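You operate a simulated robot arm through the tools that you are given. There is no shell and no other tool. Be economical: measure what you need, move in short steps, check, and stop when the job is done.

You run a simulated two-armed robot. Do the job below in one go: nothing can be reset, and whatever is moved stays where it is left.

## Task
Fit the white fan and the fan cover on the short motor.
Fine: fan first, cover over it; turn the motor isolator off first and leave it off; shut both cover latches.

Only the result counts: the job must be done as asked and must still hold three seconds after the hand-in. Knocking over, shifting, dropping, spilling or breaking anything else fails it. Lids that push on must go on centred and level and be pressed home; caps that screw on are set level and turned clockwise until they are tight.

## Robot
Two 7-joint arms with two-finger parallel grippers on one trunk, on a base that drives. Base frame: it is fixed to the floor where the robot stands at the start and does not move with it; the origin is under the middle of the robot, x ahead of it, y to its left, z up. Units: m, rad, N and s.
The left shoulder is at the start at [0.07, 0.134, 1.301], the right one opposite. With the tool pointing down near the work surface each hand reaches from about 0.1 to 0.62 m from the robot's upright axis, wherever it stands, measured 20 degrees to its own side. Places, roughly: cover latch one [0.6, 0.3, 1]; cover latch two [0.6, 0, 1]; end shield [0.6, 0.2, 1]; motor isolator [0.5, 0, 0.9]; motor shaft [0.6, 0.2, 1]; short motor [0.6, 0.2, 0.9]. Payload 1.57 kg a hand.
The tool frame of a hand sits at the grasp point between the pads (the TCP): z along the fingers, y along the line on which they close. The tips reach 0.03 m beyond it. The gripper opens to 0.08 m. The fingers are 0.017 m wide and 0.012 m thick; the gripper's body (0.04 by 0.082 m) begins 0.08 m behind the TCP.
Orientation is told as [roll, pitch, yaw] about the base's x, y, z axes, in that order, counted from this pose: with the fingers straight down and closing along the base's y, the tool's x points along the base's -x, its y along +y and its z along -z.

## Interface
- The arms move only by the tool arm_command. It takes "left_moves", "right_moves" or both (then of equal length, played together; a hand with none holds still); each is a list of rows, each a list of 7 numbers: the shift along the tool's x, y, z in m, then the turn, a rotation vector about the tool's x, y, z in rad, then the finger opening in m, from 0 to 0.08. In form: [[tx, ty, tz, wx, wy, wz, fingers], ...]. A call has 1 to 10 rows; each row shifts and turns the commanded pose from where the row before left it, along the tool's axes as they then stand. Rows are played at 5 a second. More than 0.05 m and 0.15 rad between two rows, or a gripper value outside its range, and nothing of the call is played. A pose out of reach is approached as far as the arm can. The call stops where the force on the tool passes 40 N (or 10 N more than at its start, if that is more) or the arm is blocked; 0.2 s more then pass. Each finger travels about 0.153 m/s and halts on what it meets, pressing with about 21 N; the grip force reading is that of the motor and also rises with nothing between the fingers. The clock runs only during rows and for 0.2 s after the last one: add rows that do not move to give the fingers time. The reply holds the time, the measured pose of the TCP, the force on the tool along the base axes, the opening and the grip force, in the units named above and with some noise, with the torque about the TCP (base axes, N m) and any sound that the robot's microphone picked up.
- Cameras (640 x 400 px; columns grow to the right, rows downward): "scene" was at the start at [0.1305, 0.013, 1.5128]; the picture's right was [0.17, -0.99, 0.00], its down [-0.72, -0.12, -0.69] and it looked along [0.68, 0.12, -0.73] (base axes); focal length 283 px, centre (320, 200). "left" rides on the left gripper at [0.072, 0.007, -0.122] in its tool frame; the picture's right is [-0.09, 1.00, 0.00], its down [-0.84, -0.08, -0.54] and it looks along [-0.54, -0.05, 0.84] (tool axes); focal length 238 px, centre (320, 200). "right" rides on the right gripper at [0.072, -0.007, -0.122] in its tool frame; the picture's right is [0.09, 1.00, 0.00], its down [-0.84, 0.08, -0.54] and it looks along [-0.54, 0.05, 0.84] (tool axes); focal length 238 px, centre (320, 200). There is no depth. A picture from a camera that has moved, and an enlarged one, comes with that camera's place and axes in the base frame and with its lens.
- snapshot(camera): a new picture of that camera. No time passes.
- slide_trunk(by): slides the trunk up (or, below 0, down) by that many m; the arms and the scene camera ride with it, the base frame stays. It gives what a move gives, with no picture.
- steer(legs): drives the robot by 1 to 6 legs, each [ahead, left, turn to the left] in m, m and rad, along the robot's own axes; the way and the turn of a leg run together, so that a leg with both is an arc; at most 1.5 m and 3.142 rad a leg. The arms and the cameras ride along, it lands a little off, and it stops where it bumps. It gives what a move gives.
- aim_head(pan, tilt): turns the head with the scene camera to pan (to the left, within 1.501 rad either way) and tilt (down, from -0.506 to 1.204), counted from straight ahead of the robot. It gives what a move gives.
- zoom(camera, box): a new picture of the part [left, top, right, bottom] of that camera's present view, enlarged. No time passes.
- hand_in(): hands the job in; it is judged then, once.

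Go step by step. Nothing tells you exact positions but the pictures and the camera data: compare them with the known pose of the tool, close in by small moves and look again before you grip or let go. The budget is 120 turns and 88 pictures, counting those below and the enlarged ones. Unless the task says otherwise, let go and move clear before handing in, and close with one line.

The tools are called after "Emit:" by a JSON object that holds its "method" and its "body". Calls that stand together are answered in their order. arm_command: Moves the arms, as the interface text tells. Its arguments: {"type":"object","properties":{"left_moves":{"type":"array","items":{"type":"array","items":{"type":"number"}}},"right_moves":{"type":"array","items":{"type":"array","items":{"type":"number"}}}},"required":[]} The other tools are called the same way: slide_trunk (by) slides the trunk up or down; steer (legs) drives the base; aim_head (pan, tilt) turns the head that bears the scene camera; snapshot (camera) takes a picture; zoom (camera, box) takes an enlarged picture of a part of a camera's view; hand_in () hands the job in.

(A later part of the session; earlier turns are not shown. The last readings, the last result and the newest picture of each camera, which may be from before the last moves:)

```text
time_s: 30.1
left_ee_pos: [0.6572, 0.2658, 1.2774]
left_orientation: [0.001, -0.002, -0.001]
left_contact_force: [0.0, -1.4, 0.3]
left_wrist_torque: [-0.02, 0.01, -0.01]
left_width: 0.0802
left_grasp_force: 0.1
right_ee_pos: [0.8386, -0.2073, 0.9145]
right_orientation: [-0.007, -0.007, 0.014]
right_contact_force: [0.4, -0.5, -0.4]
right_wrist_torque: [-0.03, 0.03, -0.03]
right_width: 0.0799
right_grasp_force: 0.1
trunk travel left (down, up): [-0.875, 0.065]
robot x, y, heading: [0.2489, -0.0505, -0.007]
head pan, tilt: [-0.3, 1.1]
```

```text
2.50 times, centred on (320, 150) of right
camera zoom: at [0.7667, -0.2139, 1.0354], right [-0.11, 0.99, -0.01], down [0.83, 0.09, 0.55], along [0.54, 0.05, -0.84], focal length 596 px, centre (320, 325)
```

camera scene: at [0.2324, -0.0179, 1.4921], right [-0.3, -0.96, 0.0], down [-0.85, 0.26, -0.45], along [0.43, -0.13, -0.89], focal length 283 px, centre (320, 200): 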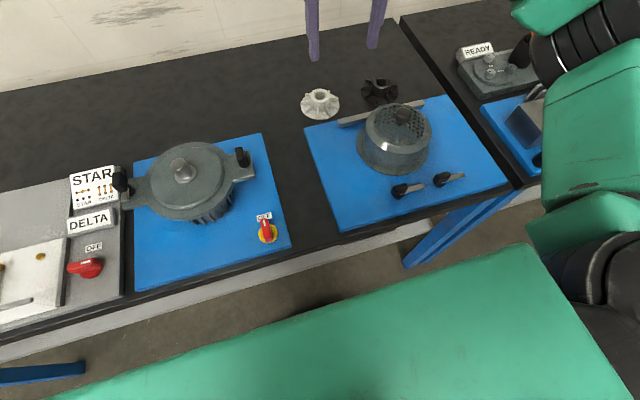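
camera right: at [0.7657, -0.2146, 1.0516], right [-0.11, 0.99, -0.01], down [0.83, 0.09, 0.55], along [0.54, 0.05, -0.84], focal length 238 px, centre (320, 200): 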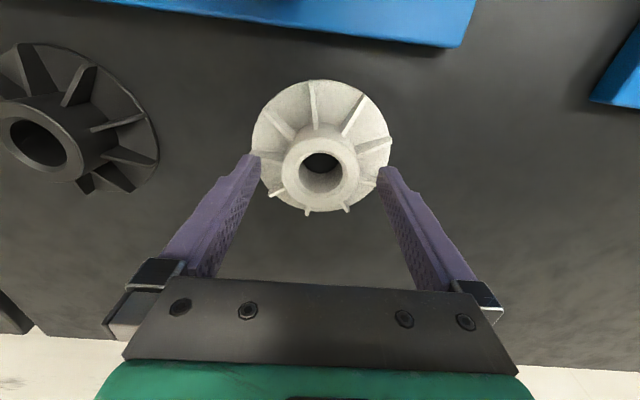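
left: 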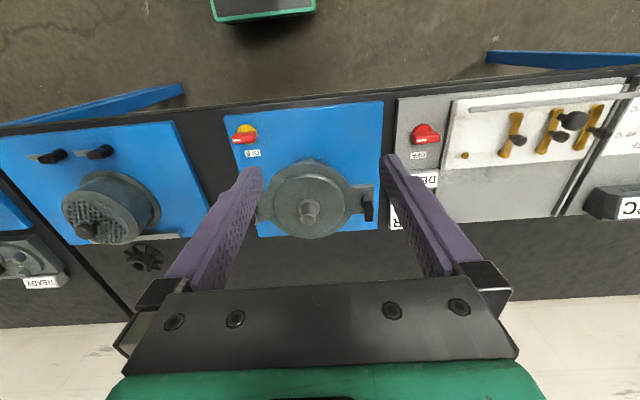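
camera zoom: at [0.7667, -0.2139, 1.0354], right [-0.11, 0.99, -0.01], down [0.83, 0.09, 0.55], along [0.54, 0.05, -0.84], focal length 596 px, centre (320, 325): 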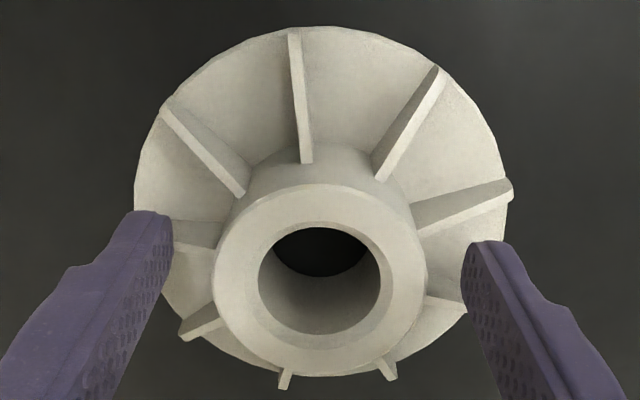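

Emit:
{"method": "arm_command", "body": {"right_moves": [[0.001, 0, -0.005, 0, 0, 0, 0.08], [0, 0, 0, 0, 0, 0, 0.065], [0, 0, 0, 0, 0, 0, 0.055], [0, 0, 0, 0, 0, 0, 0.045], [0, 0, 0, 0, 0, 0, 0.035], [0, 0, 0, 0, 0, 0, 0.035]]}}

Emit:
{"method": "zoom", "body": {"camera": "right", "box": [220, 70, 420, 230]}}

```text
time_s: 31.5
left_ee_pos: [0.6583, 0.2665, 1.2786]
left_orientation: [-0.001, 0.001, 0.0]
left_contact_force: [0.9, 0.0, -0.1]
left_wrist_torque: [0.0, 0.0, -0.02]
left_width: 0.0801
left_grasp_force: 0.1
right_ee_pos: [0.8385, -0.2068, 0.9193]
right_orientation: [-0.007, -0.006, 0.015]
right_contact_force: [0.5, -0.6, 1.5]
right_wrist_torque: [-0.12, 0.02, 0.04]
right_width: 0.0564
right_grasp_force: 20.8
trunk travel left (down, up): [-0.875, 0.065]
robot x, y, heading: [0.2488, -0.0484, 0.006]
head pan, tilt: [-0.3, 1.1]
```

```text
2.50 times, centred on (320, 150) of right
camera zoom: at [0.7662, -0.2137, 1.0408], right [-0.11, 0.99, -0.01], down [0.83, 0.09, 0.55], along [0.54, 0.05, -0.84], focal length 596 px, centre (320, 325)
```

zoom: 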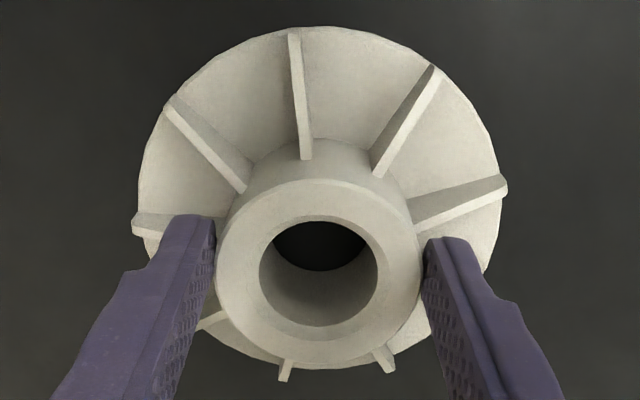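

Emit:
{"method": "arm_command", "body": {"right_moves": [[0, 0, -0.01, 0, 0, 0, 0.03], [0, 0, -0.02, 0, 0, 0, 0.03], [0, 0, -0.03, 0, 0, 0, 0.03], [0, 0, 0, 0, 0, 0, 0.03]]}}

Emit:
{"method": "snapshot", "body": {"camera": "right"}}

Emit:
{"method": "zoom", "body": {"camera": "scene", "box": [280, 40, 440, 180]}}

```text
time_s: 32.5
left_ee_pos: [0.6583, 0.2678, 1.278]
left_orientation: [0.0, 0.001, 0.001]
left_contact_force: [0.1, -0.9, 0.1]
left_wrist_torque: [-0.02, -0.03, -0.02]
left_width: 0.0802
left_grasp_force: 0.1
right_ee_pos: [0.8384, -0.2066, 0.9795]
right_orientation: [-0.006, -0.005, 0.017]
right_contact_force: [-0.6, 0.6, -0.9]
right_wrist_torque: [0.0, 0.05, 0.01]
right_width: 0.0564
right_grasp_force: 21.2
trunk travel left (down, up): [-0.875, 0.065]
robot x, y, heading: [0.2561, -0.0478, -0.005]
head pan, tilt: [-0.3, 1.1]
```

```text
51 pictures are left
camera right: at [0.7666, -0.2126, 1.1004], right [-0.11, 0.99, -0.01], down [0.83, 0.09, 0.55], along [0.54, 0.05, -0.84], focal length 238 px, centre (320, 200)
```

right: 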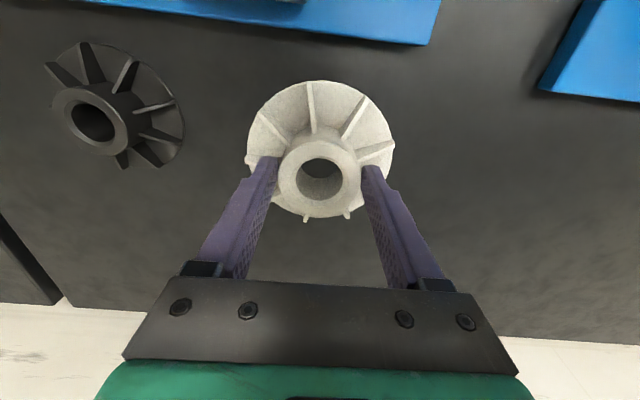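

```text
2.86 times, centred on (360, 110) of scene
camera zoom: at [0.3643, -0.0681, 1.4921], right [-0.3, -0.96, 0.0], down [-0.85, 0.26, -0.45], along [0.43, -0.13, -0.89], focal length 807 px, centre (206, 457)
```

zoom: 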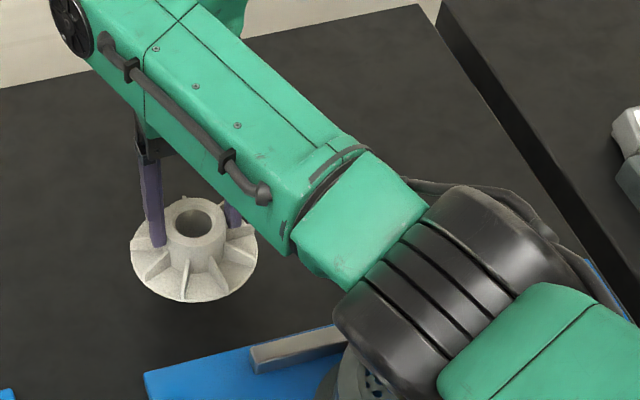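

Emit:
{"method": "arm_command", "body": {"right_moves": [[0, 0, -0.04, 0, 0, 0, 0.03], [0, 0, -0.04, 0, 0, 0, 0.03], [0, 0, -0.04, 0, 0, 0, 0.03], [0, 0, -0.04, 0, 0, 0, 0.03], [0.03, 0, -0.03, 0, 0, 0, 0.03], [0.03, 0, -0.02, 0, 0, 0, 0.03], [0, 0, 0, 0, 0, 0, 0.03]]}}

Emit:
{"method": "steer", "body": {"legs": [[-0.1, 0, 0], [0, 0.36, 0]]}}

Emit:
{"method": "snapshot", "body": {"camera": "right"}}

```text
time_s: 34.1
left_ee_pos: [0.6592, 0.2679, 1.2767]
left_orientation: [-0.001, 0.002, 0.002]
left_contact_force: [-0.4, -0.9, -0.5]
left_wrist_torque: [-0.01, 0.0, -0.02]
left_width: 0.0799
left_grasp_force: 0.0
right_ee_pos: [0.7781, -0.2052, 1.1915]
right_orientation: [-0.009, -0.004, 0.017]
right_contact_force: [0.6, 0.2, -3.2]
right_wrist_torque: [-0.02, 0.0, 0.0]
right_width: 0.0563
right_grasp_force: 20.8
trunk travel left (down, up): [-0.875, 0.065]
robot x, y, heading: [0.2522, -0.0468, 0.001]
head pan, tilt: [-0.3, 1.1]
```

```text
time_s: 37.1
left_ee_pos: [0.5613, 0.6167, 1.2793]
left_orientation: [0.003, 0.0, -0.01]
left_contact_force: [0.5, -0.7, -0.8]
left_wrist_torque: [0.04, 0.03, -0.01]
left_width: 0.0801
left_grasp_force: 0.0
right_ee_pos: [0.6771, 0.1445, 1.19]
right_orientation: [-0.005, -0.002, 0.008]
right_contact_force: [-0.2, 0.0, -1.7]
right_wrist_torque: [0.04, 0.06, -0.01]
right_width: 0.0565
right_grasp_force: 21.1
trunk travel left (down, up): [-0.875, 0.065]
robot x, y, heading: [0.1524, 0.3104, -0.01]
head pan, tilt: [-0.3, 1.1]
```

```text
49 pictures are left
camera right: at [0.6043, 0.1382, 1.3119], right [-0.1, 0.99, -0.01], down [0.83, 0.09, 0.55], along [0.54, 0.05, -0.84], focal length 238 px, centre (320, 200)
```

right: 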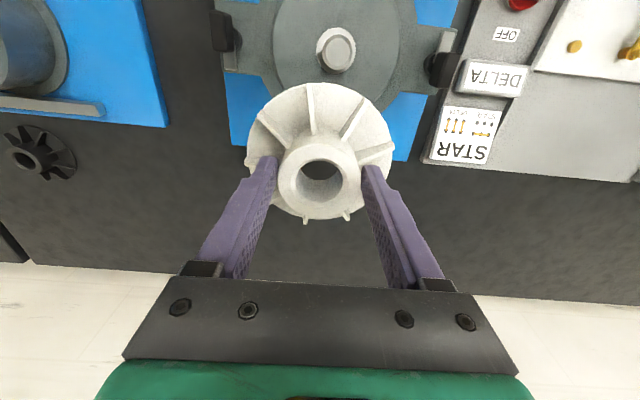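

Emit:
{"method": "arm_command", "body": {"right_moves": [[0.035, 0.005, 0, 0, 0, 0, 0.03], [0.034, 0.0055, 0, 0, 0, 0, 0.03], [0, 0, 0.04, 0, 0, 0, 0.03], [0, 0, 0.04, 0, 0, 0, 0.03], [0, 0, 0, 0, 0, 0, 0.03]]}}

Emit:
{"method": "aim_head", "body": {"pan": -0.44, "tilt": 0.92}}

Emit:
{"method": "snapshot", "body": {"camera": "right"}}

Emit:
{"method": "snapshot", "body": {"camera": "scene"}}

```text
time_s: 38.3
left_ee_pos: [0.5601, 0.6197, 1.2775]
left_orientation: [0.0, -0.003, -0.009]
left_contact_force: [-0.2, 0.4, 0.6]
left_wrist_torque: [0.05, 0.0, 0.0]
left_width: 0.08
left_grasp_force: 0.1
right_ee_pos: [0.6055, 0.1543, 1.1118]
right_orientation: [-0.008, -0.005, 0.009]
right_contact_force: [0.6, -0.1, -1.4]
right_wrist_torque: [0.02, -0.01, 0.01]
right_width: 0.0565
right_grasp_force: 21.2
trunk travel left (down, up): [-0.875, 0.065]
robot x, y, heading: [0.1524, 0.3078, -0.009]
head pan, tilt: [-0.3, 1.1]
```

```text
time_s: 39.0
left_ee_pos: [0.5617, 0.6181, 1.2784]
left_orientation: [0.0, 0.0, -0.01]
left_contact_force: [0.0, 0.1, 0.7]
left_wrist_torque: [-0.02, 0.01, -0.01]
left_width: 0.08
left_grasp_force: 0.0
right_ee_pos: [0.6061, 0.1544, 1.1123]
right_orientation: [-0.007, -0.005, 0.009]
right_contact_force: [0.5, -0.5, -2.0]
right_wrist_torque: [0.01, 0.02, 0.01]
right_width: 0.0563
right_grasp_force: 21.3
trunk travel left (down, up): [-0.875, 0.065]
robot x, y, heading: [0.154, 0.3058, -0.001]
head pan, tilt: [-0.44, 0.92]
```

```text
48 pictures are left
camera right: at [0.5337, 0.1494, 1.2328], right [-0.1, 0.99, -0.01], down [0.83, 0.09, 0.55], along [0.54, 0.05, -0.84], focal length 238 px, centre (320, 200)
```

right: 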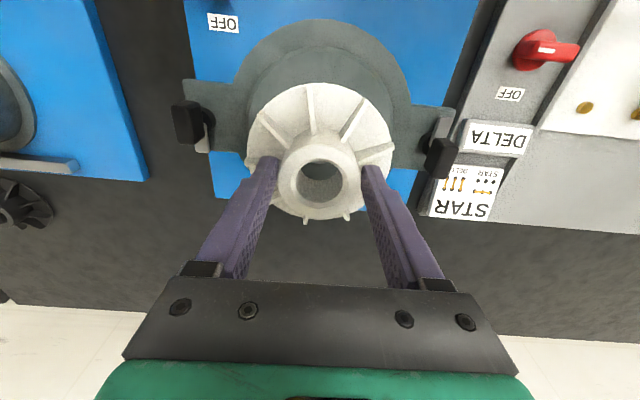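

```text
47 pictures are left
camera scene: at [0.2707, 0.2742, 1.5045], right [-0.43, -0.9, 0.0], down [-0.72, 0.34, -0.61], along [0.55, -0.26, -0.8], focal length 283 px, centre (320, 200)
```

scene: 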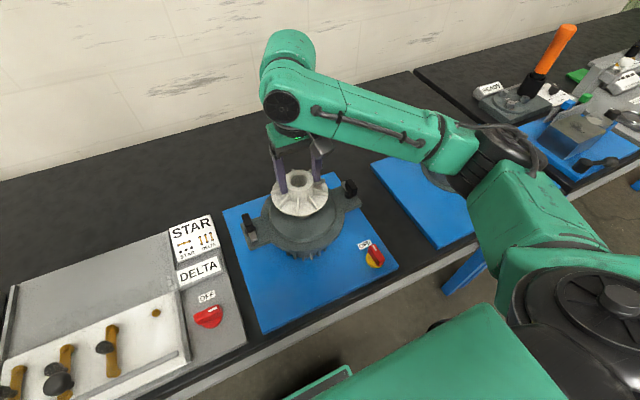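

Emit:
{"method": "zoom", "body": {"camera": "right", "box": [270, 120, 370, 220]}}

Emit:
{"method": "zoom", "body": {"camera": "scene", "box": [230, 140, 370, 270]}}

```text
4.00 times, centred on (320, 170) of right
camera zoom: at [0.5337, 0.1494, 1.2328], right [-0.1, 0.99, -0.01], down [0.83, 0.09, 0.55], along [0.54, 0.05, -0.84], focal length 953 px, centre (320, 320)
```

zoom: 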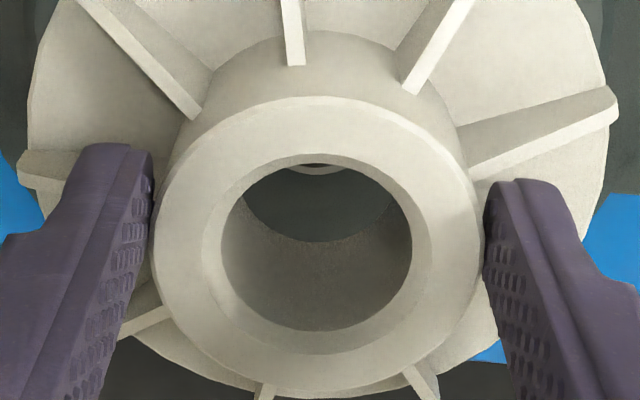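

```text
3.08 times, centred on (300, 205) of scene
camera zoom: at [0.2707, 0.2742, 1.5045], right [-0.43, -0.9, 0.0], down [-0.72, 0.34, -0.61], along [0.55, -0.26, -0.8], focal length 870 px, centre (382, 185)
```

zoom: 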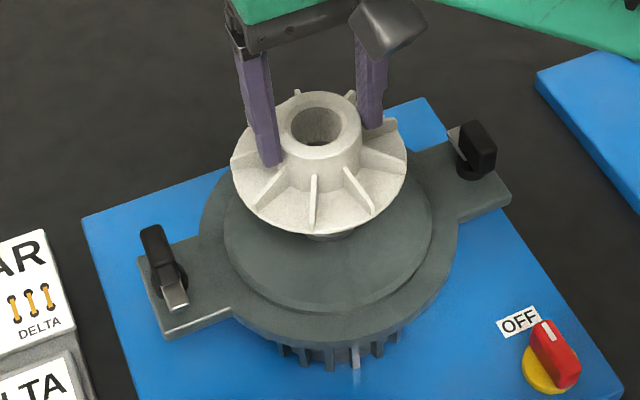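

Emit:
{"method": "arm_command", "body": {"right_moves": [[-0.0025, 0.0008, 0, 0, 0, 0, 0.03], [0, 0, 0.01, 0, 0, 0, 0.03], [0, 0, 0.008, 0, 0, 0, 0.03], [0, 0, 0, 0, 0, 0, 0.03]]}}

Emit:
{"method": "zoom", "body": {"camera": "scene", "box": [250, 160, 350, 250]}}

Emit:
{"method": "zoom", "body": {"camera": "right", "box": [270, 120, 370, 220]}}

```text
time_s: 40.0
left_ee_pos: [0.559, 0.6196, 1.2782]
left_orientation: [-0.001, -0.003, -0.009]
left_contact_force: [0.0, 0.2, -0.4]
left_wrist_torque: [0.01, 0.02, 0.02]
left_width: 0.0799
left_grasp_force: 0.0
right_ee_pos: [0.607, 0.1562, 1.0941]
right_orientation: [-0.005, -0.004, 0.008]
right_contact_force: [-6.0, 0.6, 0.4]
right_wrist_torque: [-0.01, 0.32, -0.02]
right_width: 0.0564
right_grasp_force: 20.8
trunk travel left (down, up): [-0.875, 0.065]
robot x, y, heading: [0.1493, 0.3055, -0.004]
head pan, tilt: [-0.44, 0.92]
```

```text
4.44 times, centred on (300, 205) of scene
camera zoom: at [0.2684, 0.2745, 1.5047], right [-0.43, -0.9, 0.0], down [-0.72, 0.34, -0.61], along [0.55, -0.26, -0.79], focal length 1256 px, centre (409, 178)
```

zoom: 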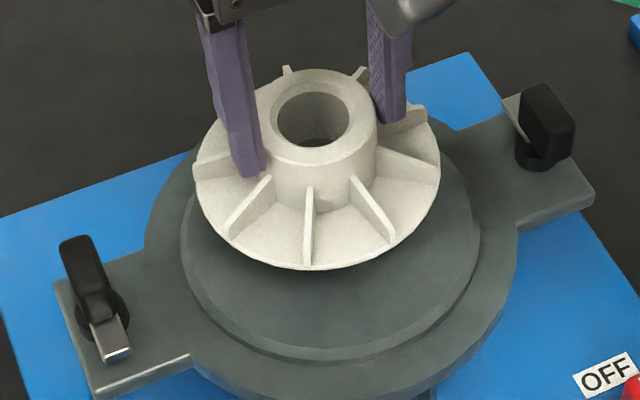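

```text
4.00 times, centred on (320, 170) of right
camera zoom: at [0.5349, 0.1503, 1.2144], right [-0.1, 0.99, -0.01], down [0.83, 0.09, 0.54], along [0.54, 0.05, -0.84], focal length 953 px, centre (320, 320)
```

zoom: 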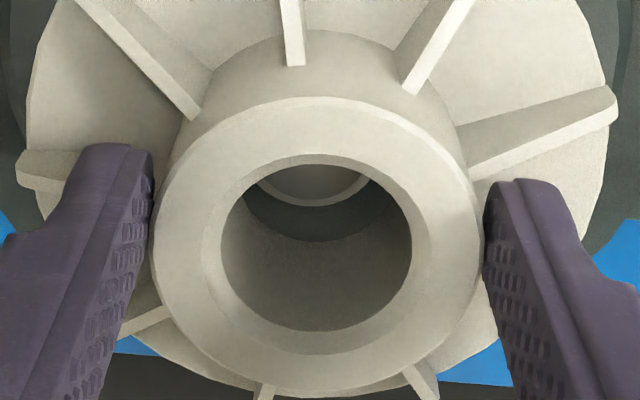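

Emit:
{"method": "arm_command", "body": {"right_moves": [[0.003, 0, 0, 0, 0, 0, 0.03], [0, 0, 0, 0, 0, 0, 0.03]]}}

Emit:
{"method": "zoom", "body": {"camera": "right", "box": [270, 120, 370, 220]}}

```text
time_s: 40.6
left_ee_pos: [0.5606, 0.6205, 1.2772]
left_orientation: [0.001, -0.001, -0.008]
left_contact_force: [0.3, 0.2, 0.5]
left_wrist_torque: [0.01, 0.0, -0.04]
left_width: 0.0799
left_grasp_force: 0.0
right_ee_pos: [0.607, 0.1565, 1.0933]
right_orientation: [-0.007, -0.005, 0.009]
right_contact_force: [-1.5, 0.6, -1.2]
right_wrist_torque: [0.03, 0.02, 0.03]
right_width: 0.0565
right_grasp_force: 20.6
trunk travel left (down, up): [-0.875, 0.065]
robot x, y, heading: [0.151, 0.3084, -0.004]
head pan, tilt: [-0.44, 0.92]
```

```text
4.00 times, centred on (320, 170) of right
camera zoom: at [0.5347, 0.1502, 1.2143], right [-0.1, 0.99, -0.01], down [0.83, 0.09, 0.55], along [0.54, 0.05, -0.84], focal length 953 px, centre (320, 320)
```

zoom: 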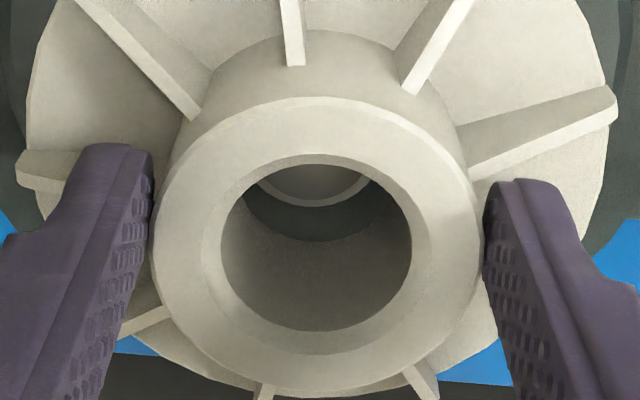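

Emit:
{"method": "arm_command", "body": {"right_moves": [[0, 0, 0.004, 0, 0, 0, 0.03], [0, 0, 0.004, 0, 0, 0, 0.03], [0, 0, 0, 0, 0, 0, 0.03]]}}

Emit:
{"method": "zoom", "body": {"camera": "right", "box": [270, 120, 370, 220]}}

```text
time_s: 41.4
left_ee_pos: [0.5586, 0.6183, 1.279]
left_orientation: [0.002, -0.003, -0.008]
left_contact_force: [-0.6, -0.7, -0.8]
left_wrist_torque: [0.01, -0.01, 0.01]
left_width: 0.0801
left_grasp_force: 0.0
right_ee_pos: [0.6043, 0.1553, 1.084]
right_orientation: [-0.006, -0.003, 0.009]
right_contact_force: [-7.9, -2.3, -5.1]
right_wrist_torque: [-0.05, 0.3, 0.0]
right_width: 0.0566
right_grasp_force: 20.7
trunk travel left (down, up): [-0.875, 0.065]
robot x, y, heading: [0.1514, 0.306, -0.007]
head pan, tilt: [-0.44, 0.92]
```

```text
4.00 times, centred on (320, 170) of right
camera zoom: at [0.5318, 0.1498, 1.2061], right [-0.1, 0.99, -0.01], down [0.83, 0.09, 0.54], along [0.54, 0.05, -0.84], focal length 953 px, centre (320, 320)
```

zoom: 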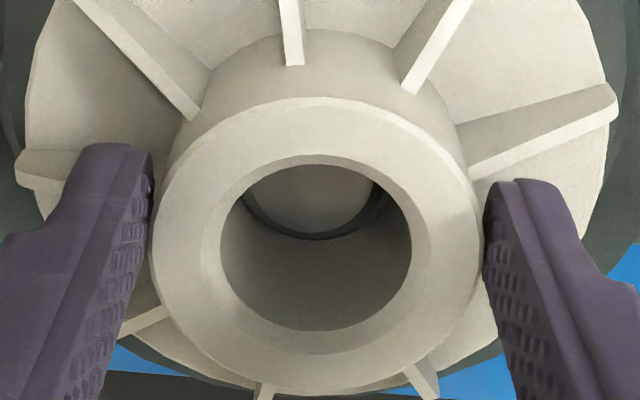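

Emit:
{"method": "arm_command", "body": {"right_moves": [[0.002, -0.001, 0, 0, 0, 0, 0.03], [0, 0, 0, 0, 0, 0, 0.03]]}}

```text
time_s: 42.0
left_ee_pos: [0.5595, 0.6199, 1.2772]
left_orientation: [0.001, -0.002, -0.006]
left_contact_force: [0.2, -0.8, -0.3]
left_wrist_torque: [0.0, 0.01, 0.0]
left_width: 0.0804
left_grasp_force: 0.1
right_ee_pos: [0.6044, 0.1564, 1.0862]
right_orientation: [-0.008, -0.008, 0.007]
right_contact_force: [-6.3, -0.1, -4.2]
right_wrist_torque: [0.02, 0.3, 0.0]
right_width: 0.0561
right_grasp_force: 20.8
trunk travel left (down, up): [-0.875, 0.065]
robot x, y, heading: [0.1533, 0.3067, -0.008]
head pan, tilt: [-0.44, 0.92]
```

Emit:
{"method": "arm_command", "body": {"right_moves": [[0.003, 0, 0, 0, 0, 0, 0.03], [0, 0, 0, 0, 0, 0, 0.03]]}}

Emit:
{"method": "zoom", "body": {"camera": "right", "box": [270, 120, 370, 220]}}

```text
time_s: 42.6
left_ee_pos: [0.5604, 0.6182, 1.2773]
left_orientation: [-0.001, -0.001, -0.008]
left_contact_force: [0.1, 0.3, 0.2]
left_wrist_torque: [0.0, 0.02, 0.01]
left_width: 0.0798
left_grasp_force: 0.1
right_ee_pos: [0.6031, 0.156, 1.0859]
right_orientation: [-0.006, -0.006, 0.007]
right_contact_force: [0.0, 0.6, -2.1]
right_wrist_torque: [-0.03, -0.03, 0.04]
right_width: 0.0564
right_grasp_force: 21.0
trunk travel left (down, up): [-0.875, 0.065]
robot x, y, heading: [0.153, 0.3076, -0.01]
head pan, tilt: [-0.44, 0.92]
```

```text
4.00 times, centred on (320, 170) of right
camera zoom: at [0.5302, 0.1496, 1.2068], right [-0.1, 0.99, -0.01], down [0.83, 0.09, 0.55], along [0.54, 0.05, -0.84], focal length 953 px, centre (320, 320)
```

zoom: 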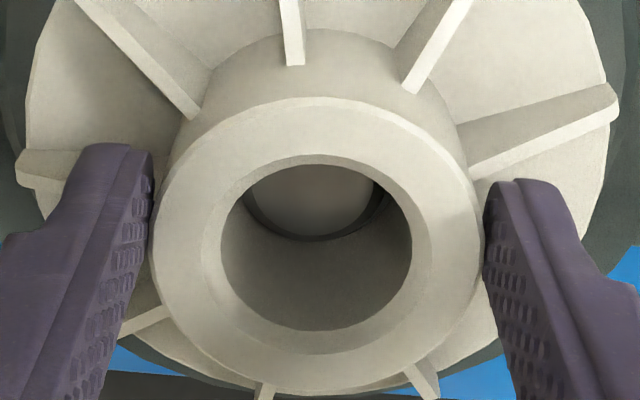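

Emit:
{"method": "arm_command", "body": {"right_moves": [[0, -0.0006, 0.004, 0, 0, 0, 0.03], [0, 0, 0.004, 0, 0, 0, 0.03], [0, 0, 0, 0, 0, 0, 0.03]]}}

Emit:
{"method": "zoom", "body": {"camera": "right", "box": [270, 120, 370, 220]}}

```text
time_s: 43.4
left_ee_pos: [0.5596, 0.6195, 1.2784]
left_orientation: [0.0, -0.001, -0.009]
left_contact_force: [-0.7, -0.1, -0.6]
left_wrist_torque: [0.02, 0.0, 0.0]
left_width: 0.0799
left_grasp_force: 0.2
right_ee_pos: [0.6032, 0.1552, 1.0785]
right_orientation: [-0.005, -0.006, 0.006]
right_contact_force: [-0.8, -0.5, -0.9]
right_wrist_torque: [-0.03, 0.04, -0.01]
right_width: 0.0568
right_grasp_force: 21.4
trunk travel left (down, up): [-0.875, 0.065]
robot x, y, heading: [0.1516, 0.3037, -0.007]
head pan, tilt: [-0.44, 0.92]
```

```text
4.00 times, centred on (320, 170) of right
camera zoom: at [0.5301, 0.1487, 1.1982], right [-0.1, 0.99, -0.01], down [0.83, 0.09, 0.55], along [0.54, 0.05, -0.84], focal length 953 px, centre (320, 320)
```

zoom: 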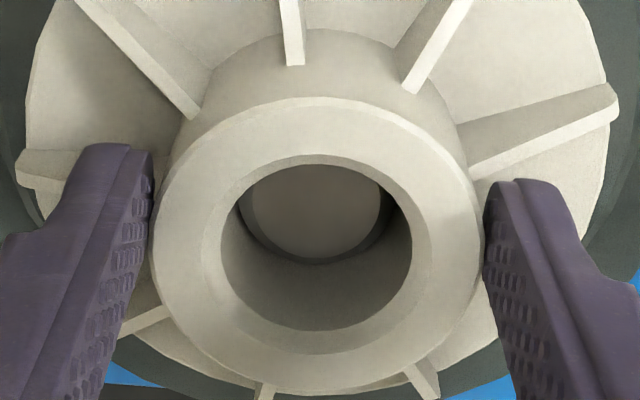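

Emit:
{"method": "arm_command", "body": {"right_moves": [[0, 0, 0.004, 0, 0, 0, 0.03], [0, 0, 0.004, 0, 0, 0, 0.03], [0, 0, 0.004, 0, 0, 0, 0.03], [0, 0, 0, 0, 0, 0, 0.03]]}}

Emit:
{"method": "zoom", "body": {"camera": "right", "box": [270, 120, 370, 220]}}

```text
time_s: 44.4
left_ee_pos: [0.5599, 0.6208, 1.278]
left_orientation: [0.0, 0.001, -0.009]
left_contact_force: [0.3, -0.1, -0.1]
left_wrist_torque: [0.01, -0.01, 0.02]
left_width: 0.0799
left_grasp_force: 0.0
right_ee_pos: [0.6023, 0.1555, 1.0653]
right_orientation: [-0.007, -0.005, 0.01]
right_contact_force: [-0.3, 0.2, -2.6]
right_wrist_torque: [0.01, 0.06, 0.02]
right_width: 0.0561
right_grasp_force: 21.6
trunk travel left (down, up): [-0.875, 0.065]
robot x, y, heading: [0.1465, 0.3078, -0.01]
head pan, tilt: [-0.44, 0.92]
```

```text
4.00 times, centred on (320, 170) of right
camera zoom: at [0.5295, 0.1488, 1.1862], right [-0.1, 0.99, -0.01], down [0.83, 0.09, 0.55], along [0.54, 0.05, -0.84], focal length 953 px, centre (320, 320)
```

zoom: 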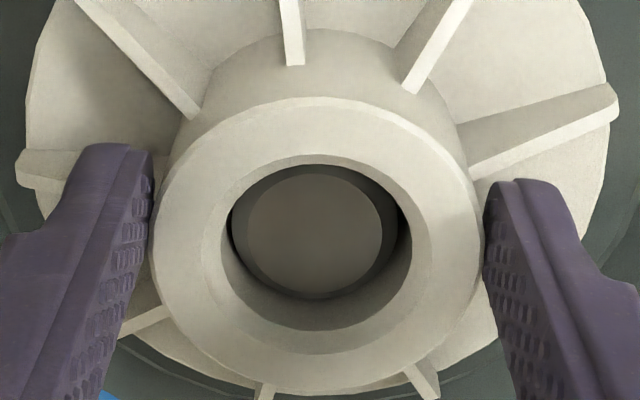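

Emit:
{"method": "arm_command", "body": {"right_moves": [[0, 0, 0.004, 0, 0, 0, 0.03], [0, 0, 0.004, 0, 0, 0, 0.03], [0, 0, 0.003, 0, 0, 0, 0.03], [0, 0, 0, 0, 0, 0, 0.03]]}}

```text
time_s: 45.4
left_ee_pos: [0.5593, 0.6199, 1.2797]
left_orientation: [0.001, -0.004, -0.009]
left_contact_force: [0.1, -0.1, -0.5]
left_wrist_torque: [0.0, 0.01, -0.03]
left_width: 0.0796
left_grasp_force: 0.0
right_ee_pos: [0.6006, 0.1549, 1.0568]
right_orientation: [-0.007, -0.012, 0.008]
right_contact_force: [3.7, -1.9, 20.4]
right_wrist_torque: [0.1, -0.22, -0.03]
right_width: 0.0567
right_grasp_force: 20.8
trunk travel left (down, up): [-0.875, 0.065]
robot x, y, heading: [0.1533, 0.3063, -0.005]
head pan, tilt: [-0.44, 0.92]
```

Emit:
{"method": "snapshot", "body": {"camera": "right"}}

Emit:
{"method": "zoom", "body": {"camera": "scene", "box": [230, 160, 370, 270]}}

```text
37 pictures are left
camera right: at [0.5281, 0.1489, 1.1768], right [-0.1, 1.0, -0.01], down [0.83, 0.09, 0.55], along [0.55, 0.05, -0.84], focal length 238 px, centre (320, 200)
```

right: 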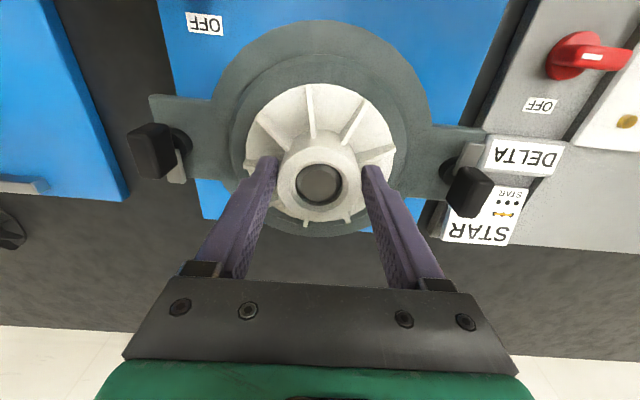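

```text
3.64 times, centred on (300, 215) of scene
camera zoom: at [0.2682, 0.2743, 1.505], right [-0.43, -0.9, 0.0], down [-0.72, 0.34, -0.61], along [0.55, -0.26, -0.79], focal length 1028 px, centre (393, 146)
```

zoom: 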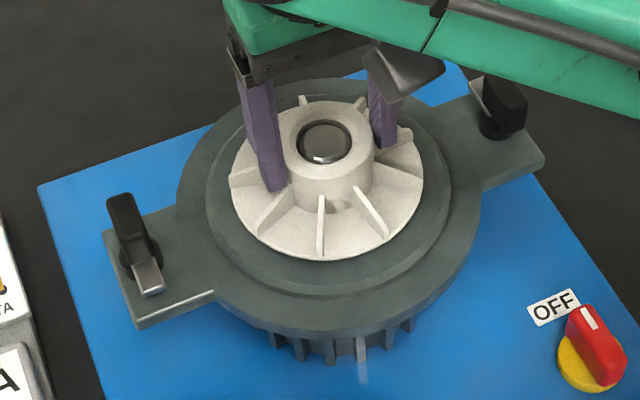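

Emit:
{"method": "arm_command", "body": {"right_moves": [[0, 0, 0.0015, 0, 0, 0, 0.03], [0, 0, 0, 0, 0, 0, 0.03], [0, 0, 0, 0, 0, 0, 0.08], [0, 0, 0, 0, 0, 0, 0.08], [0, 0, -0.02, 0, 0, 0, 0.08], [0, 0, -0.04, 0, 0, 0, 0.08], [0, 0, -0.04, 0, 0, 0, 0.08], [0, 0, -0.04, 0, 0, 0, 0.08], [0, 0, 0, 0, 0, 0, 0.08]]}}

Emit:
{"method": "snapshot", "body": {"camera": "right"}}

```text
time_s: 47.4
left_ee_pos: [0.5604, 0.619, 1.2776]
left_orientation: [0.001, -0.002, -0.009]
left_contact_force: [0.4, 1.0, -0.2]
left_wrist_torque: [0.03, -0.01, -0.03]
left_width: 0.08
left_grasp_force: 0.1
right_ee_pos: [0.6003, 0.1562, 1.1921]
right_orientation: [-0.005, -0.003, 0.01]
right_contact_force: [0.4, -0.1, 0.3]
right_wrist_torque: [0.01, -0.01, -0.02]
right_width: 0.0802
right_grasp_force: 0.2
trunk travel left (down, up): [-0.875, 0.065]
robot x, y, heading: [0.153, 0.3077, -0.009]
head pan, tilt: [-0.44, 0.92]
```

```text
35 pictures are left
camera right: at [0.5284, 0.1505, 1.3131], right [-0.1, 0.99, -0.01], down [0.83, 0.09, 0.54], along [0.54, 0.05, -0.84], focal length 238 px, centre (320, 200)
```

right: 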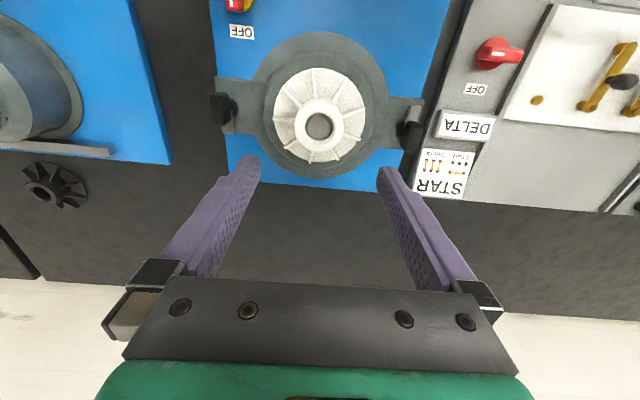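

The fan is seated. Now I'll drive over to the cover.

Emit:
{"method": "steer", "body": {"legs": [[0, -0.47, 0.009]]}}

Emit:
{"method": "snapshot", "body": {"camera": "right"}}

Emit:
{"method": "aim_head", "body": {"pan": -0.35, "tilt": 0.85}}

Emit:
{"method": "zoom", "body": {"camera": "scene", "box": [200, 100, 440, 300]}}

```text
time_s: 50.2
left_ee_pos: [0.557, 0.159, 1.2776]
left_orientation: [-0.002, 0.0, 0.0]
left_contact_force: [0.1, 0.5, -0.5]
left_wrist_torque: [0.0, 0.0, -0.01]
left_width: 0.08
left_grasp_force: 0.1
right_ee_pos: [0.5993, -0.3055, 1.1925]
right_orientation: [-0.009, -0.004, 0.015]
right_contact_force: [0.3, 0.2, -0.7]
right_wrist_torque: [-0.02, 0.01, -0.01]
right_width: 0.0804
right_grasp_force: 0.1
trunk travel left (down, up): [-0.875, 0.065]
robot x, y, heading: [0.1511, -0.161, 0.0]
head pan, tilt: [-0.44, 0.92]
```

```text
34 pictures are left
camera right: at [0.5276, -0.3119, 1.3131], right [-0.11, 0.99, -0.01], down [0.83, 0.1, 0.55], along [0.54, 0.05, -0.84], focal length 238 px, centre (320, 200)
```

right: 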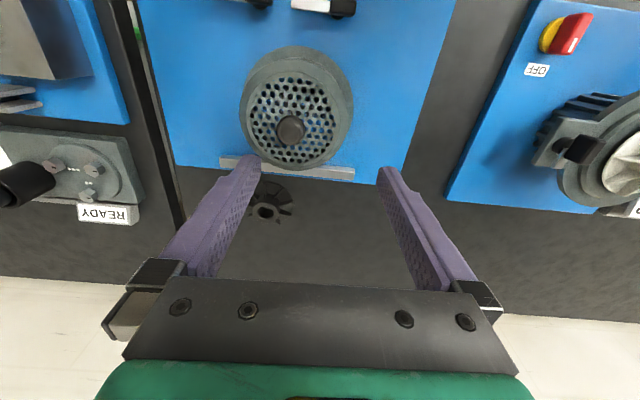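

```text
time_s: 50.9
left_ee_pos: [0.5563, 0.1569, 1.2783]
left_orientation: [-0.001, 0.0, 0.001]
left_contact_force: [0.0, 0.0, -0.5]
left_wrist_torque: [-0.02, -0.02, -0.03]
left_width: 0.0802
left_grasp_force: 0.0
right_ee_pos: [0.6007, -0.3068, 1.1911]
right_orientation: [-0.006, -0.004, 0.016]
right_contact_force: [-0.5, 0.2, 0.6]
right_wrist_torque: [0.01, 0.01, -0.01]
right_width: 0.0799
right_grasp_force: 0.1
trunk travel left (down, up): [-0.875, 0.065]
robot x, y, heading: [0.1478, -0.1592, -0.001]
head pan, tilt: [-0.351, 0.85]
```

```text
2.00 times, centred on (320, 200) of scene
camera zoom: at [0.2753, -0.1866, 1.5099], right [-0.34, -0.94, 0.0], down [-0.71, 0.26, -0.66], along [0.62, -0.23, -0.75], focal length 565 px, centre (320, 200)
```

zoom: 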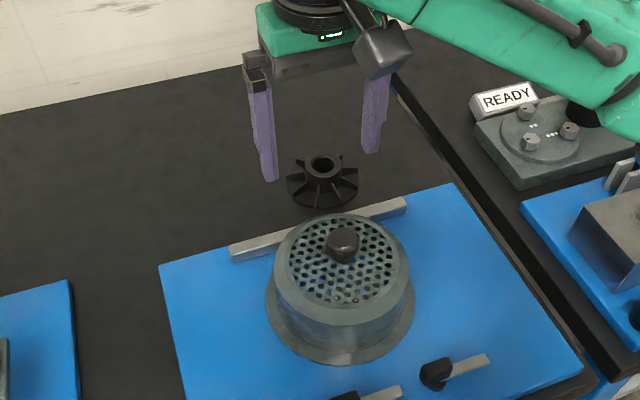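

Emit:
{"method": "arm_command", "body": {"right_moves": [[-0.008, -0.017, 0.03, 0, 0, 0, 0.08], [-0.009, -0.0175, 0.03, 0, 0, 0, 0.08], [0, 0, 0.04, 0, 0, 0, 0.08], [0, 0, 0, 0, 0, 0, 0.08]]}}

Emit:
{"method": "snapshot", "body": {"camera": "right"}}

```text
time_s: 51.9
left_ee_pos: [0.556, 0.1569, 1.2776]
left_orientation: [-0.001, 0.0, -0.001]
left_contact_force: [0.3, -0.1, -1.3]
left_wrist_torque: [0.02, 0.0, -0.01]
left_width: 0.0799
left_grasp_force: 0.1
right_ee_pos: [0.6188, -0.3422, 1.0933]
right_orientation: [-0.006, -0.005, 0.018]
right_contact_force: [0.4, -1.1, 0.4]
right_wrist_torque: [-0.01, 0.01, -0.05]
right_width: 0.08
right_grasp_force: 0.0
trunk travel left (down, up): [-0.875, 0.065]
robot x, y, heading: [0.1531, -0.1592, -0.002]
head pan, tilt: [-0.351, 0.85]
```

```text
32 pictures are left
camera right: at [0.5461, -0.3489, 1.2132], right [-0.11, 0.99, -0.01], down [0.83, 0.09, 0.55], along [0.54, 0.05, -0.84], focal length 238 px, centre (320, 200)
```

right: 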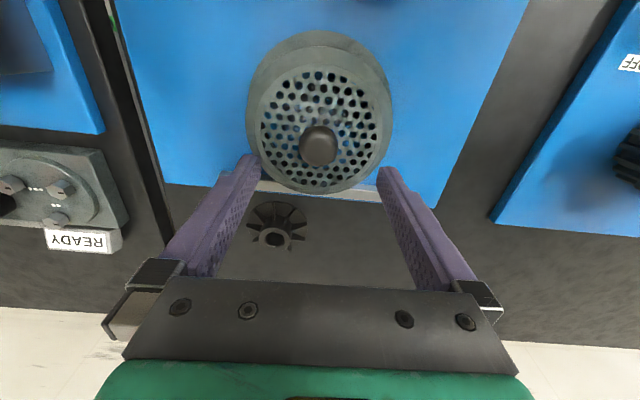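

Emit:
{"method": "arm_command", "body": {"right_moves": [[0, -0.001, 0.03, 0, 0, 0, 0.08], [0, 0, 0.03, 0, 0, 0, 0.08], [0, 0, 0.008, 0, 0, 0, 0.08], [0, 0, 0, 0, 0, 0, 0.08]]}}

Emit:
{"method": "snapshot", "body": {"camera": "right"}}

Emit:
{"method": "zoom", "body": {"camera": "scene", "box": [240, 140, 400, 260]}}

```text
time_s: 52.9
left_ee_pos: [0.5561, 0.1562, 1.2786]
left_orientation: [0.001, 0.001, 0.0]
left_contact_force: [-0.3, 0.9, 0.3]
left_wrist_torque: [0.01, 0.0, 0.0]
left_width: 0.0801
left_grasp_force: 0.1
right_ee_pos: [0.6191, -0.3441, 1.0234]
right_orientation: [-0.008, -0.005, 0.018]
right_contact_force: [1.2, 0.4, -0.6]
right_wrist_torque: [-0.02, -0.01, 0.0]
right_width: 0.0801
right_grasp_force: 0.1
trunk travel left (down, up): [-0.875, 0.065]
robot x, y, heading: [0.1535, -0.1571, 0.001]
head pan, tilt: [-0.351, 0.85]
```

```text
31 pictures are left
camera right: at [0.5457, -0.3515, 1.1446], right [-0.11, 0.99, -0.01], down [0.83, 0.09, 0.55], along [0.54, 0.05, -0.84], focal length 238 px, centre (320, 200)
```

right: 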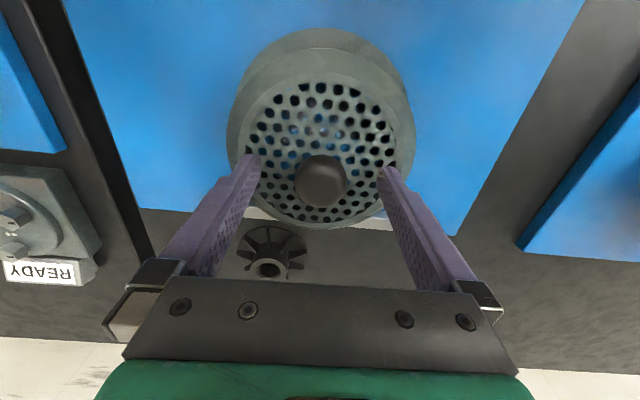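

```text
3.33 times, centred on (320, 200) of scene
camera zoom: at [0.2753, -0.1872, 1.5099], right [-0.34, -0.94, 0.0], down [-0.71, 0.26, -0.66], along [0.62, -0.23, -0.75], focal length 942 px, centre (320, 200)
```

zoom: 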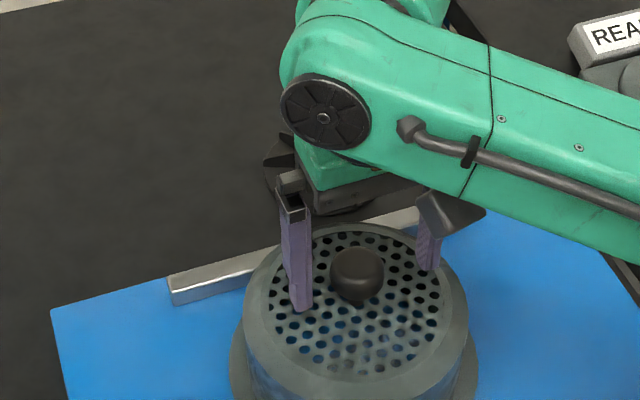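

Emit:
{"method": "arm_command", "body": {"right_moves": [[0, 0, 0.006, 0, 0, 0, 0.08], [0, 0, 0, 0, 0, 0, 0.055], [0, 0, 0, 0, 0, 0, 0.035], [0, 0, 0, 0, 0, 0, 0.02], [0, 0, 0, 0, 0, 0, 0.015], [0, 0, 0, 0, 0, 0, 0.015]]}}

Emit:
{"method": "zoom", "body": {"camera": "right", "box": [220, 20, 420, 240]}}

```text
time_s: 54.3
left_ee_pos: [0.5571, 0.156, 1.2791]
left_orientation: [0.001, 0.001, 0.0]
left_contact_force: [0.9, 0.5, -1.2]
left_wrist_torque: [-0.03, 0.01, 0.02]
left_width: 0.0799
left_grasp_force: 0.0
right_ee_pos: [0.6186, -0.3433, 1.0176]
right_orientation: [-0.007, -0.004, 0.014]
right_contact_force: [1.3, 1.3, 1.0]
right_wrist_torque: [0.17, -0.14, 0.01]
right_width: 0.0366
right_grasp_force: 21.1
trunk travel left (down, up): [-0.875, 0.065]
robot x, y, heading: [0.1496, -0.1597, -0.002]
head pan, tilt: [-0.351, 0.85]
```

```text
1.82 times, centred on (320, 130) of right
camera zoom: at [0.5458, -0.3507, 1.1396], right [-0.11, 0.99, -0.01], down [0.83, 0.09, 0.55], along [0.54, 0.05, -0.84], focal length 433 px, centre (320, 327)
```

zoom: 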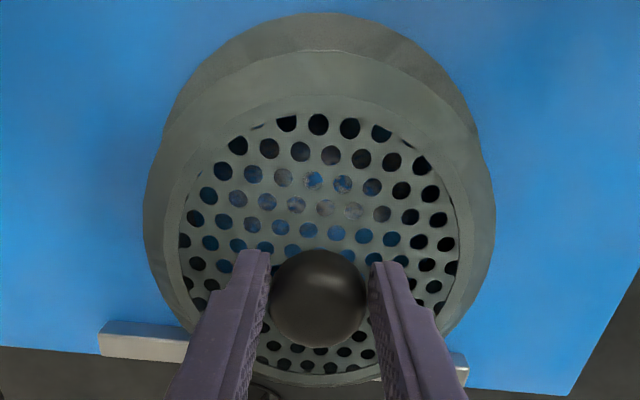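

Emit:
{"method": "arm_command", "body": {"right_moves": [[0, 0, -0.01, 0, 0, 0, 0.015], [0, 0, -0.02, 0, 0, 0, 0.015], [0, 0, -0.03, 0, 0, 0, 0.015], [0, 0, -0.03, 0, 0, 0, 0.015], [0, 0, -0.04, 0, 0, 0, 0.015], [0, 0, -0.04, 0, 0, 0, 0.015], [0, 0, -0.04, 0, 0, 0, 0.015], [0, 0, -0.04, 0, 0, 0, 0.015], [0, 0, 0, 0, 0, 0, 0.015]]}}

Emit:
{"method": "snapshot", "body": {"camera": "scene"}}

```text
time_s: 56.3
left_ee_pos: [0.556, 0.1562, 1.277]
left_orientation: [0.001, 0.001, -0.001]
left_contact_force: [0.1, 0.5, 0.2]
left_wrist_torque: [0.02, 0.01, 0.03]
left_width: 0.0799
left_grasp_force: 0.1
right_ee_pos: [0.6188, -0.3427, 1.2669]
right_orientation: [-0.006, -0.003, 0.015]
right_contact_force: [0.2, 0.0, -4.2]
right_wrist_torque: [-0.03, 0.02, -0.02]
right_width: 0.0364
right_grasp_force: 21.5
trunk travel left (down, up): [-0.875, 0.065]
robot x, y, heading: [0.1506, -0.1605, 0.003]
head pan, tilt: [-0.351, 0.85]
```

```text
28 pictures are left
camera scene: at [0.2763, -0.1876, 1.5098], right [-0.34, -0.94, 0.0], down [-0.71, 0.26, -0.66], along [0.62, -0.23, -0.75], focal length 283 px, centre (320, 200)
```

scene: 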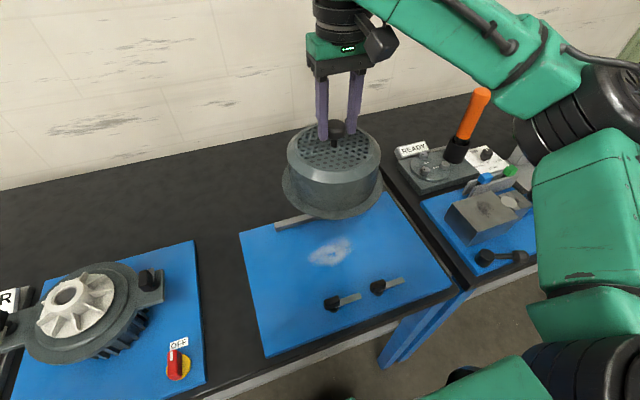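

Emit:
{"method": "steer", "body": {"legs": [[-0.013, 0.5, 0]]}}

Emit:
{"method": "aim_head", "body": {"pan": -0.44, "tilt": 0.85}}

Emit:
{"method": "snapshot", "body": {"camera": "scene"}}

Emit:
{"method": "snapshot", "body": {"camera": "right"}}

```text
time_s: 59.2
left_ee_pos: [0.5438, 0.649, 1.2782]
left_orientation: [0.002, 0.0, -0.002]
left_contact_force: [0.2, -0.6, -0.1]
left_wrist_torque: [0.0, 0.0, 0.01]
left_width: 0.0802
left_grasp_force: 0.1
right_ee_pos: [0.6055, 0.153, 1.2656]
right_orientation: [-0.004, -0.003, 0.015]
right_contact_force: [0.1, -0.2, -4.5]
right_wrist_torque: [-0.01, 0.05, 0.01]
right_width: 0.0366
right_grasp_force: 21.3
trunk travel left (down, up): [-0.875, 0.065]
robot x, y, heading: [0.1391, 0.3352, -0.005]
head pan, tilt: [-0.351, 0.85]
```

```text
time_s: 59.9
left_ee_pos: [0.546, 0.6515, 1.2776]
left_orientation: [-0.001, 0.0, -0.004]
left_contact_force: [-0.4, 0.0, -0.8]
left_wrist_torque: [-0.01, 0.03, -0.01]
left_width: 0.0797
left_grasp_force: 0.1
right_ee_pos: [0.606, 0.1544, 1.2659]
right_orientation: [-0.006, -0.005, 0.014]
right_contact_force: [0.5, -0.4, -4.5]
right_wrist_torque: [-0.01, 0.06, -0.03]
right_width: 0.0362
right_grasp_force: 21.0
trunk travel left (down, up): [-0.875, 0.065]
robot x, y, heading: [0.1389, 0.3374, -0.003]
head pan, tilt: [-0.44, 0.85]
```

```text
27 pictures are left
camera scene: at [0.2608, 0.302, 1.5098], right [-0.43, -0.9, 0.0], down [-0.68, 0.32, -0.66], along [0.6, -0.28, -0.75], focal length 283 px, centre (320, 200)
```

scene: 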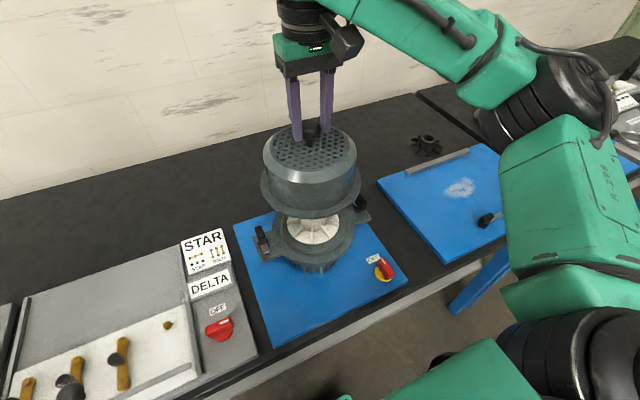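

```text
26 pictures are left
camera right: at [0.5336, 0.1471, 1.3874], right [-0.11, 0.99, -0.01], down [0.83, 0.09, 0.54], along [0.54, 0.05, -0.84], focal length 238 px, centre (320, 200)
```

right: 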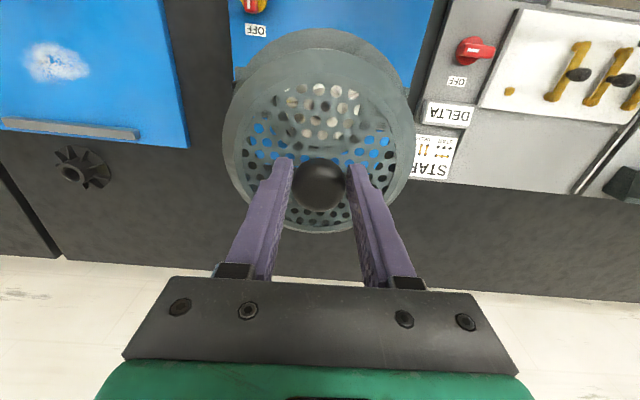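

Emit:
{"method": "arm_command", "body": {"right_moves": [[0.0032, 0.001, 0.03, 0, 0, 0, 0.015], [0, 0, 0.04, 0, 0, 0, 0.015], [0, 0, 0.03, 0, 0, 0, 0.015], [0, 0, 0, 0, 0, 0, 0.015]]}}

Emit:
{"method": "zoom", "body": {"camera": "scene", "box": [230, 120, 390, 290]}}

Emit:
{"method": "snapshot", "body": {"camera": "right"}}

```text
time_s: 60.9
left_ee_pos: [0.5446, 0.6523, 1.2774]
left_orientation: [0.0, -0.001, -0.002]
left_contact_force: [-0.5, 1.1, 0.3]
left_wrist_torque: [0.01, 0.02, 0.02]
left_width: 0.0799
left_grasp_force: 0.1
right_ee_pos: [0.6026, 0.1549, 1.1653]
right_orientation: [-0.007, -0.007, 0.014]
right_contact_force: [-0.1, -0.1, -4.1]
right_wrist_torque: [0.0, 0.05, 0.02]
right_width: 0.0364
right_grasp_force: 21.1
trunk travel left (down, up): [-0.875, 0.065]
robot x, y, heading: [0.1388, 0.339, -0.001]
head pan, tilt: [-0.44, 0.85]
```

```text
2.35 times, centred on (310, 205) of scene
camera zoom: at [0.2604, 0.3033, 1.5099], right [-0.43, -0.9, 0.0], down [-0.68, 0.32, -0.66], along [0.6, -0.28, -0.75], focal length 665 px, centre (344, 188)
```

zoom: 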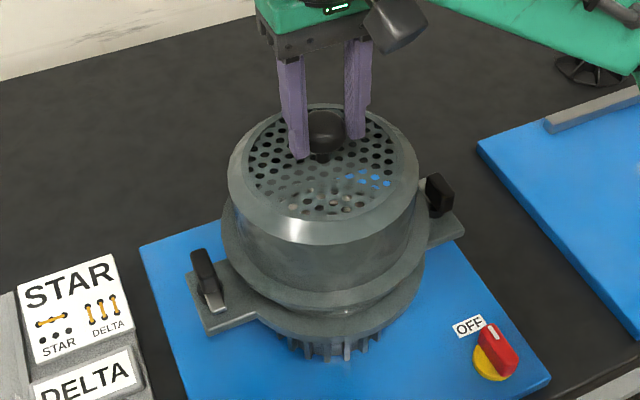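

```text
24 pictures are left
camera right: at [0.5302, 0.1488, 1.2865], right [-0.11, 0.99, -0.01], down [0.83, 0.09, 0.55], along [0.54, 0.05, -0.84], focal length 238 px, centre (320, 200)
```

right: 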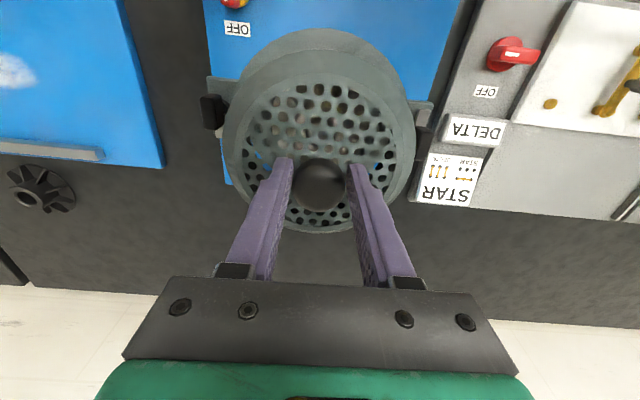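

Emit:
{"method": "arm_command", "body": {"right_moves": [[0, 0, 0.01, 0, 0, 0, 0.015], [0, 0, 0.008, 0, 0, 0, 0.015], [0, 0, 0.005, 0, 0, 0, 0.015], [0, 0, 0, 0, 0, 0, 0.015]]}}

Emit:
{"method": "zoom", "body": {"camera": "scene", "box": [230, 120, 390, 290]}}

```text
time_s: 61.9
left_ee_pos: [0.544, 0.6521, 1.2781]
left_orientation: [0.001, 0.001, -0.002]
left_contact_force: [0.9, 0.8, 0.0]
left_wrist_torque: [0.0, 0.0, 0.0]
left_width: 0.0799
left_grasp_force: 0.0
right_ee_pos: [0.6027, 0.1549, 1.1428]
right_orientation: [-0.005, -0.004, 0.015]
right_contact_force: [-0.1, -0.7, -3.6]
right_wrist_torque: [-0.02, 0.0, -0.02]
right_width: 0.0362
right_grasp_force: 20.5
trunk travel left (down, up): [-0.875, 0.065]
robot x, y, heading: [0.1361, 0.3329, -0.0]
head pan, tilt: [-0.44, 0.85]
```

```text
2.35 times, centred on (310, 205) of scene
camera zoom: at [0.2608, 0.3028, 1.5098], right [-0.43, -0.9, 0.0], down [-0.68, 0.32, -0.66], along [0.6, -0.28, -0.75], focal length 665 px, centre (344, 188)
```

zoom: 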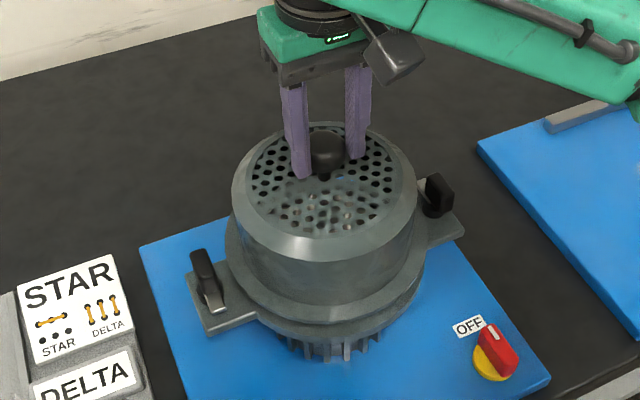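

Emit:
{"method": "arm_command", "body": {"right_moves": [[0, 0, 0.004, 0, 0, 0, 0.015], [0, 0, 0.004, 0, 0, 0, 0.015], [0, 0, 0.003, 0, 0, 0, 0.015], [0, 0, 0, 0, 0, 0, 0.015]]}}

```text
time_s: 62.9
left_ee_pos: [0.5452, 0.6528, 1.2777]
left_orientation: [-0.001, -0.002, -0.002]
left_contact_force: [0.9, 1.0, -1.2]
left_wrist_torque: [-0.02, 0.0, 0.03]
left_width: 0.0798
left_grasp_force: 0.1
right_ee_pos: [0.603, 0.1543, 1.1315]
right_orientation: [-0.006, -0.003, 0.013]
right_contact_force: [0.2, -0.1, -4.9]
right_wrist_torque: [0.04, 0.04, -0.02]
right_width: 0.0362
right_grasp_force: 20.9
trunk travel left (down, up): [-0.875, 0.065]
robot x, y, heading: [0.1364, 0.3365, 0.001]
head pan, tilt: [-0.44, 0.85]
```

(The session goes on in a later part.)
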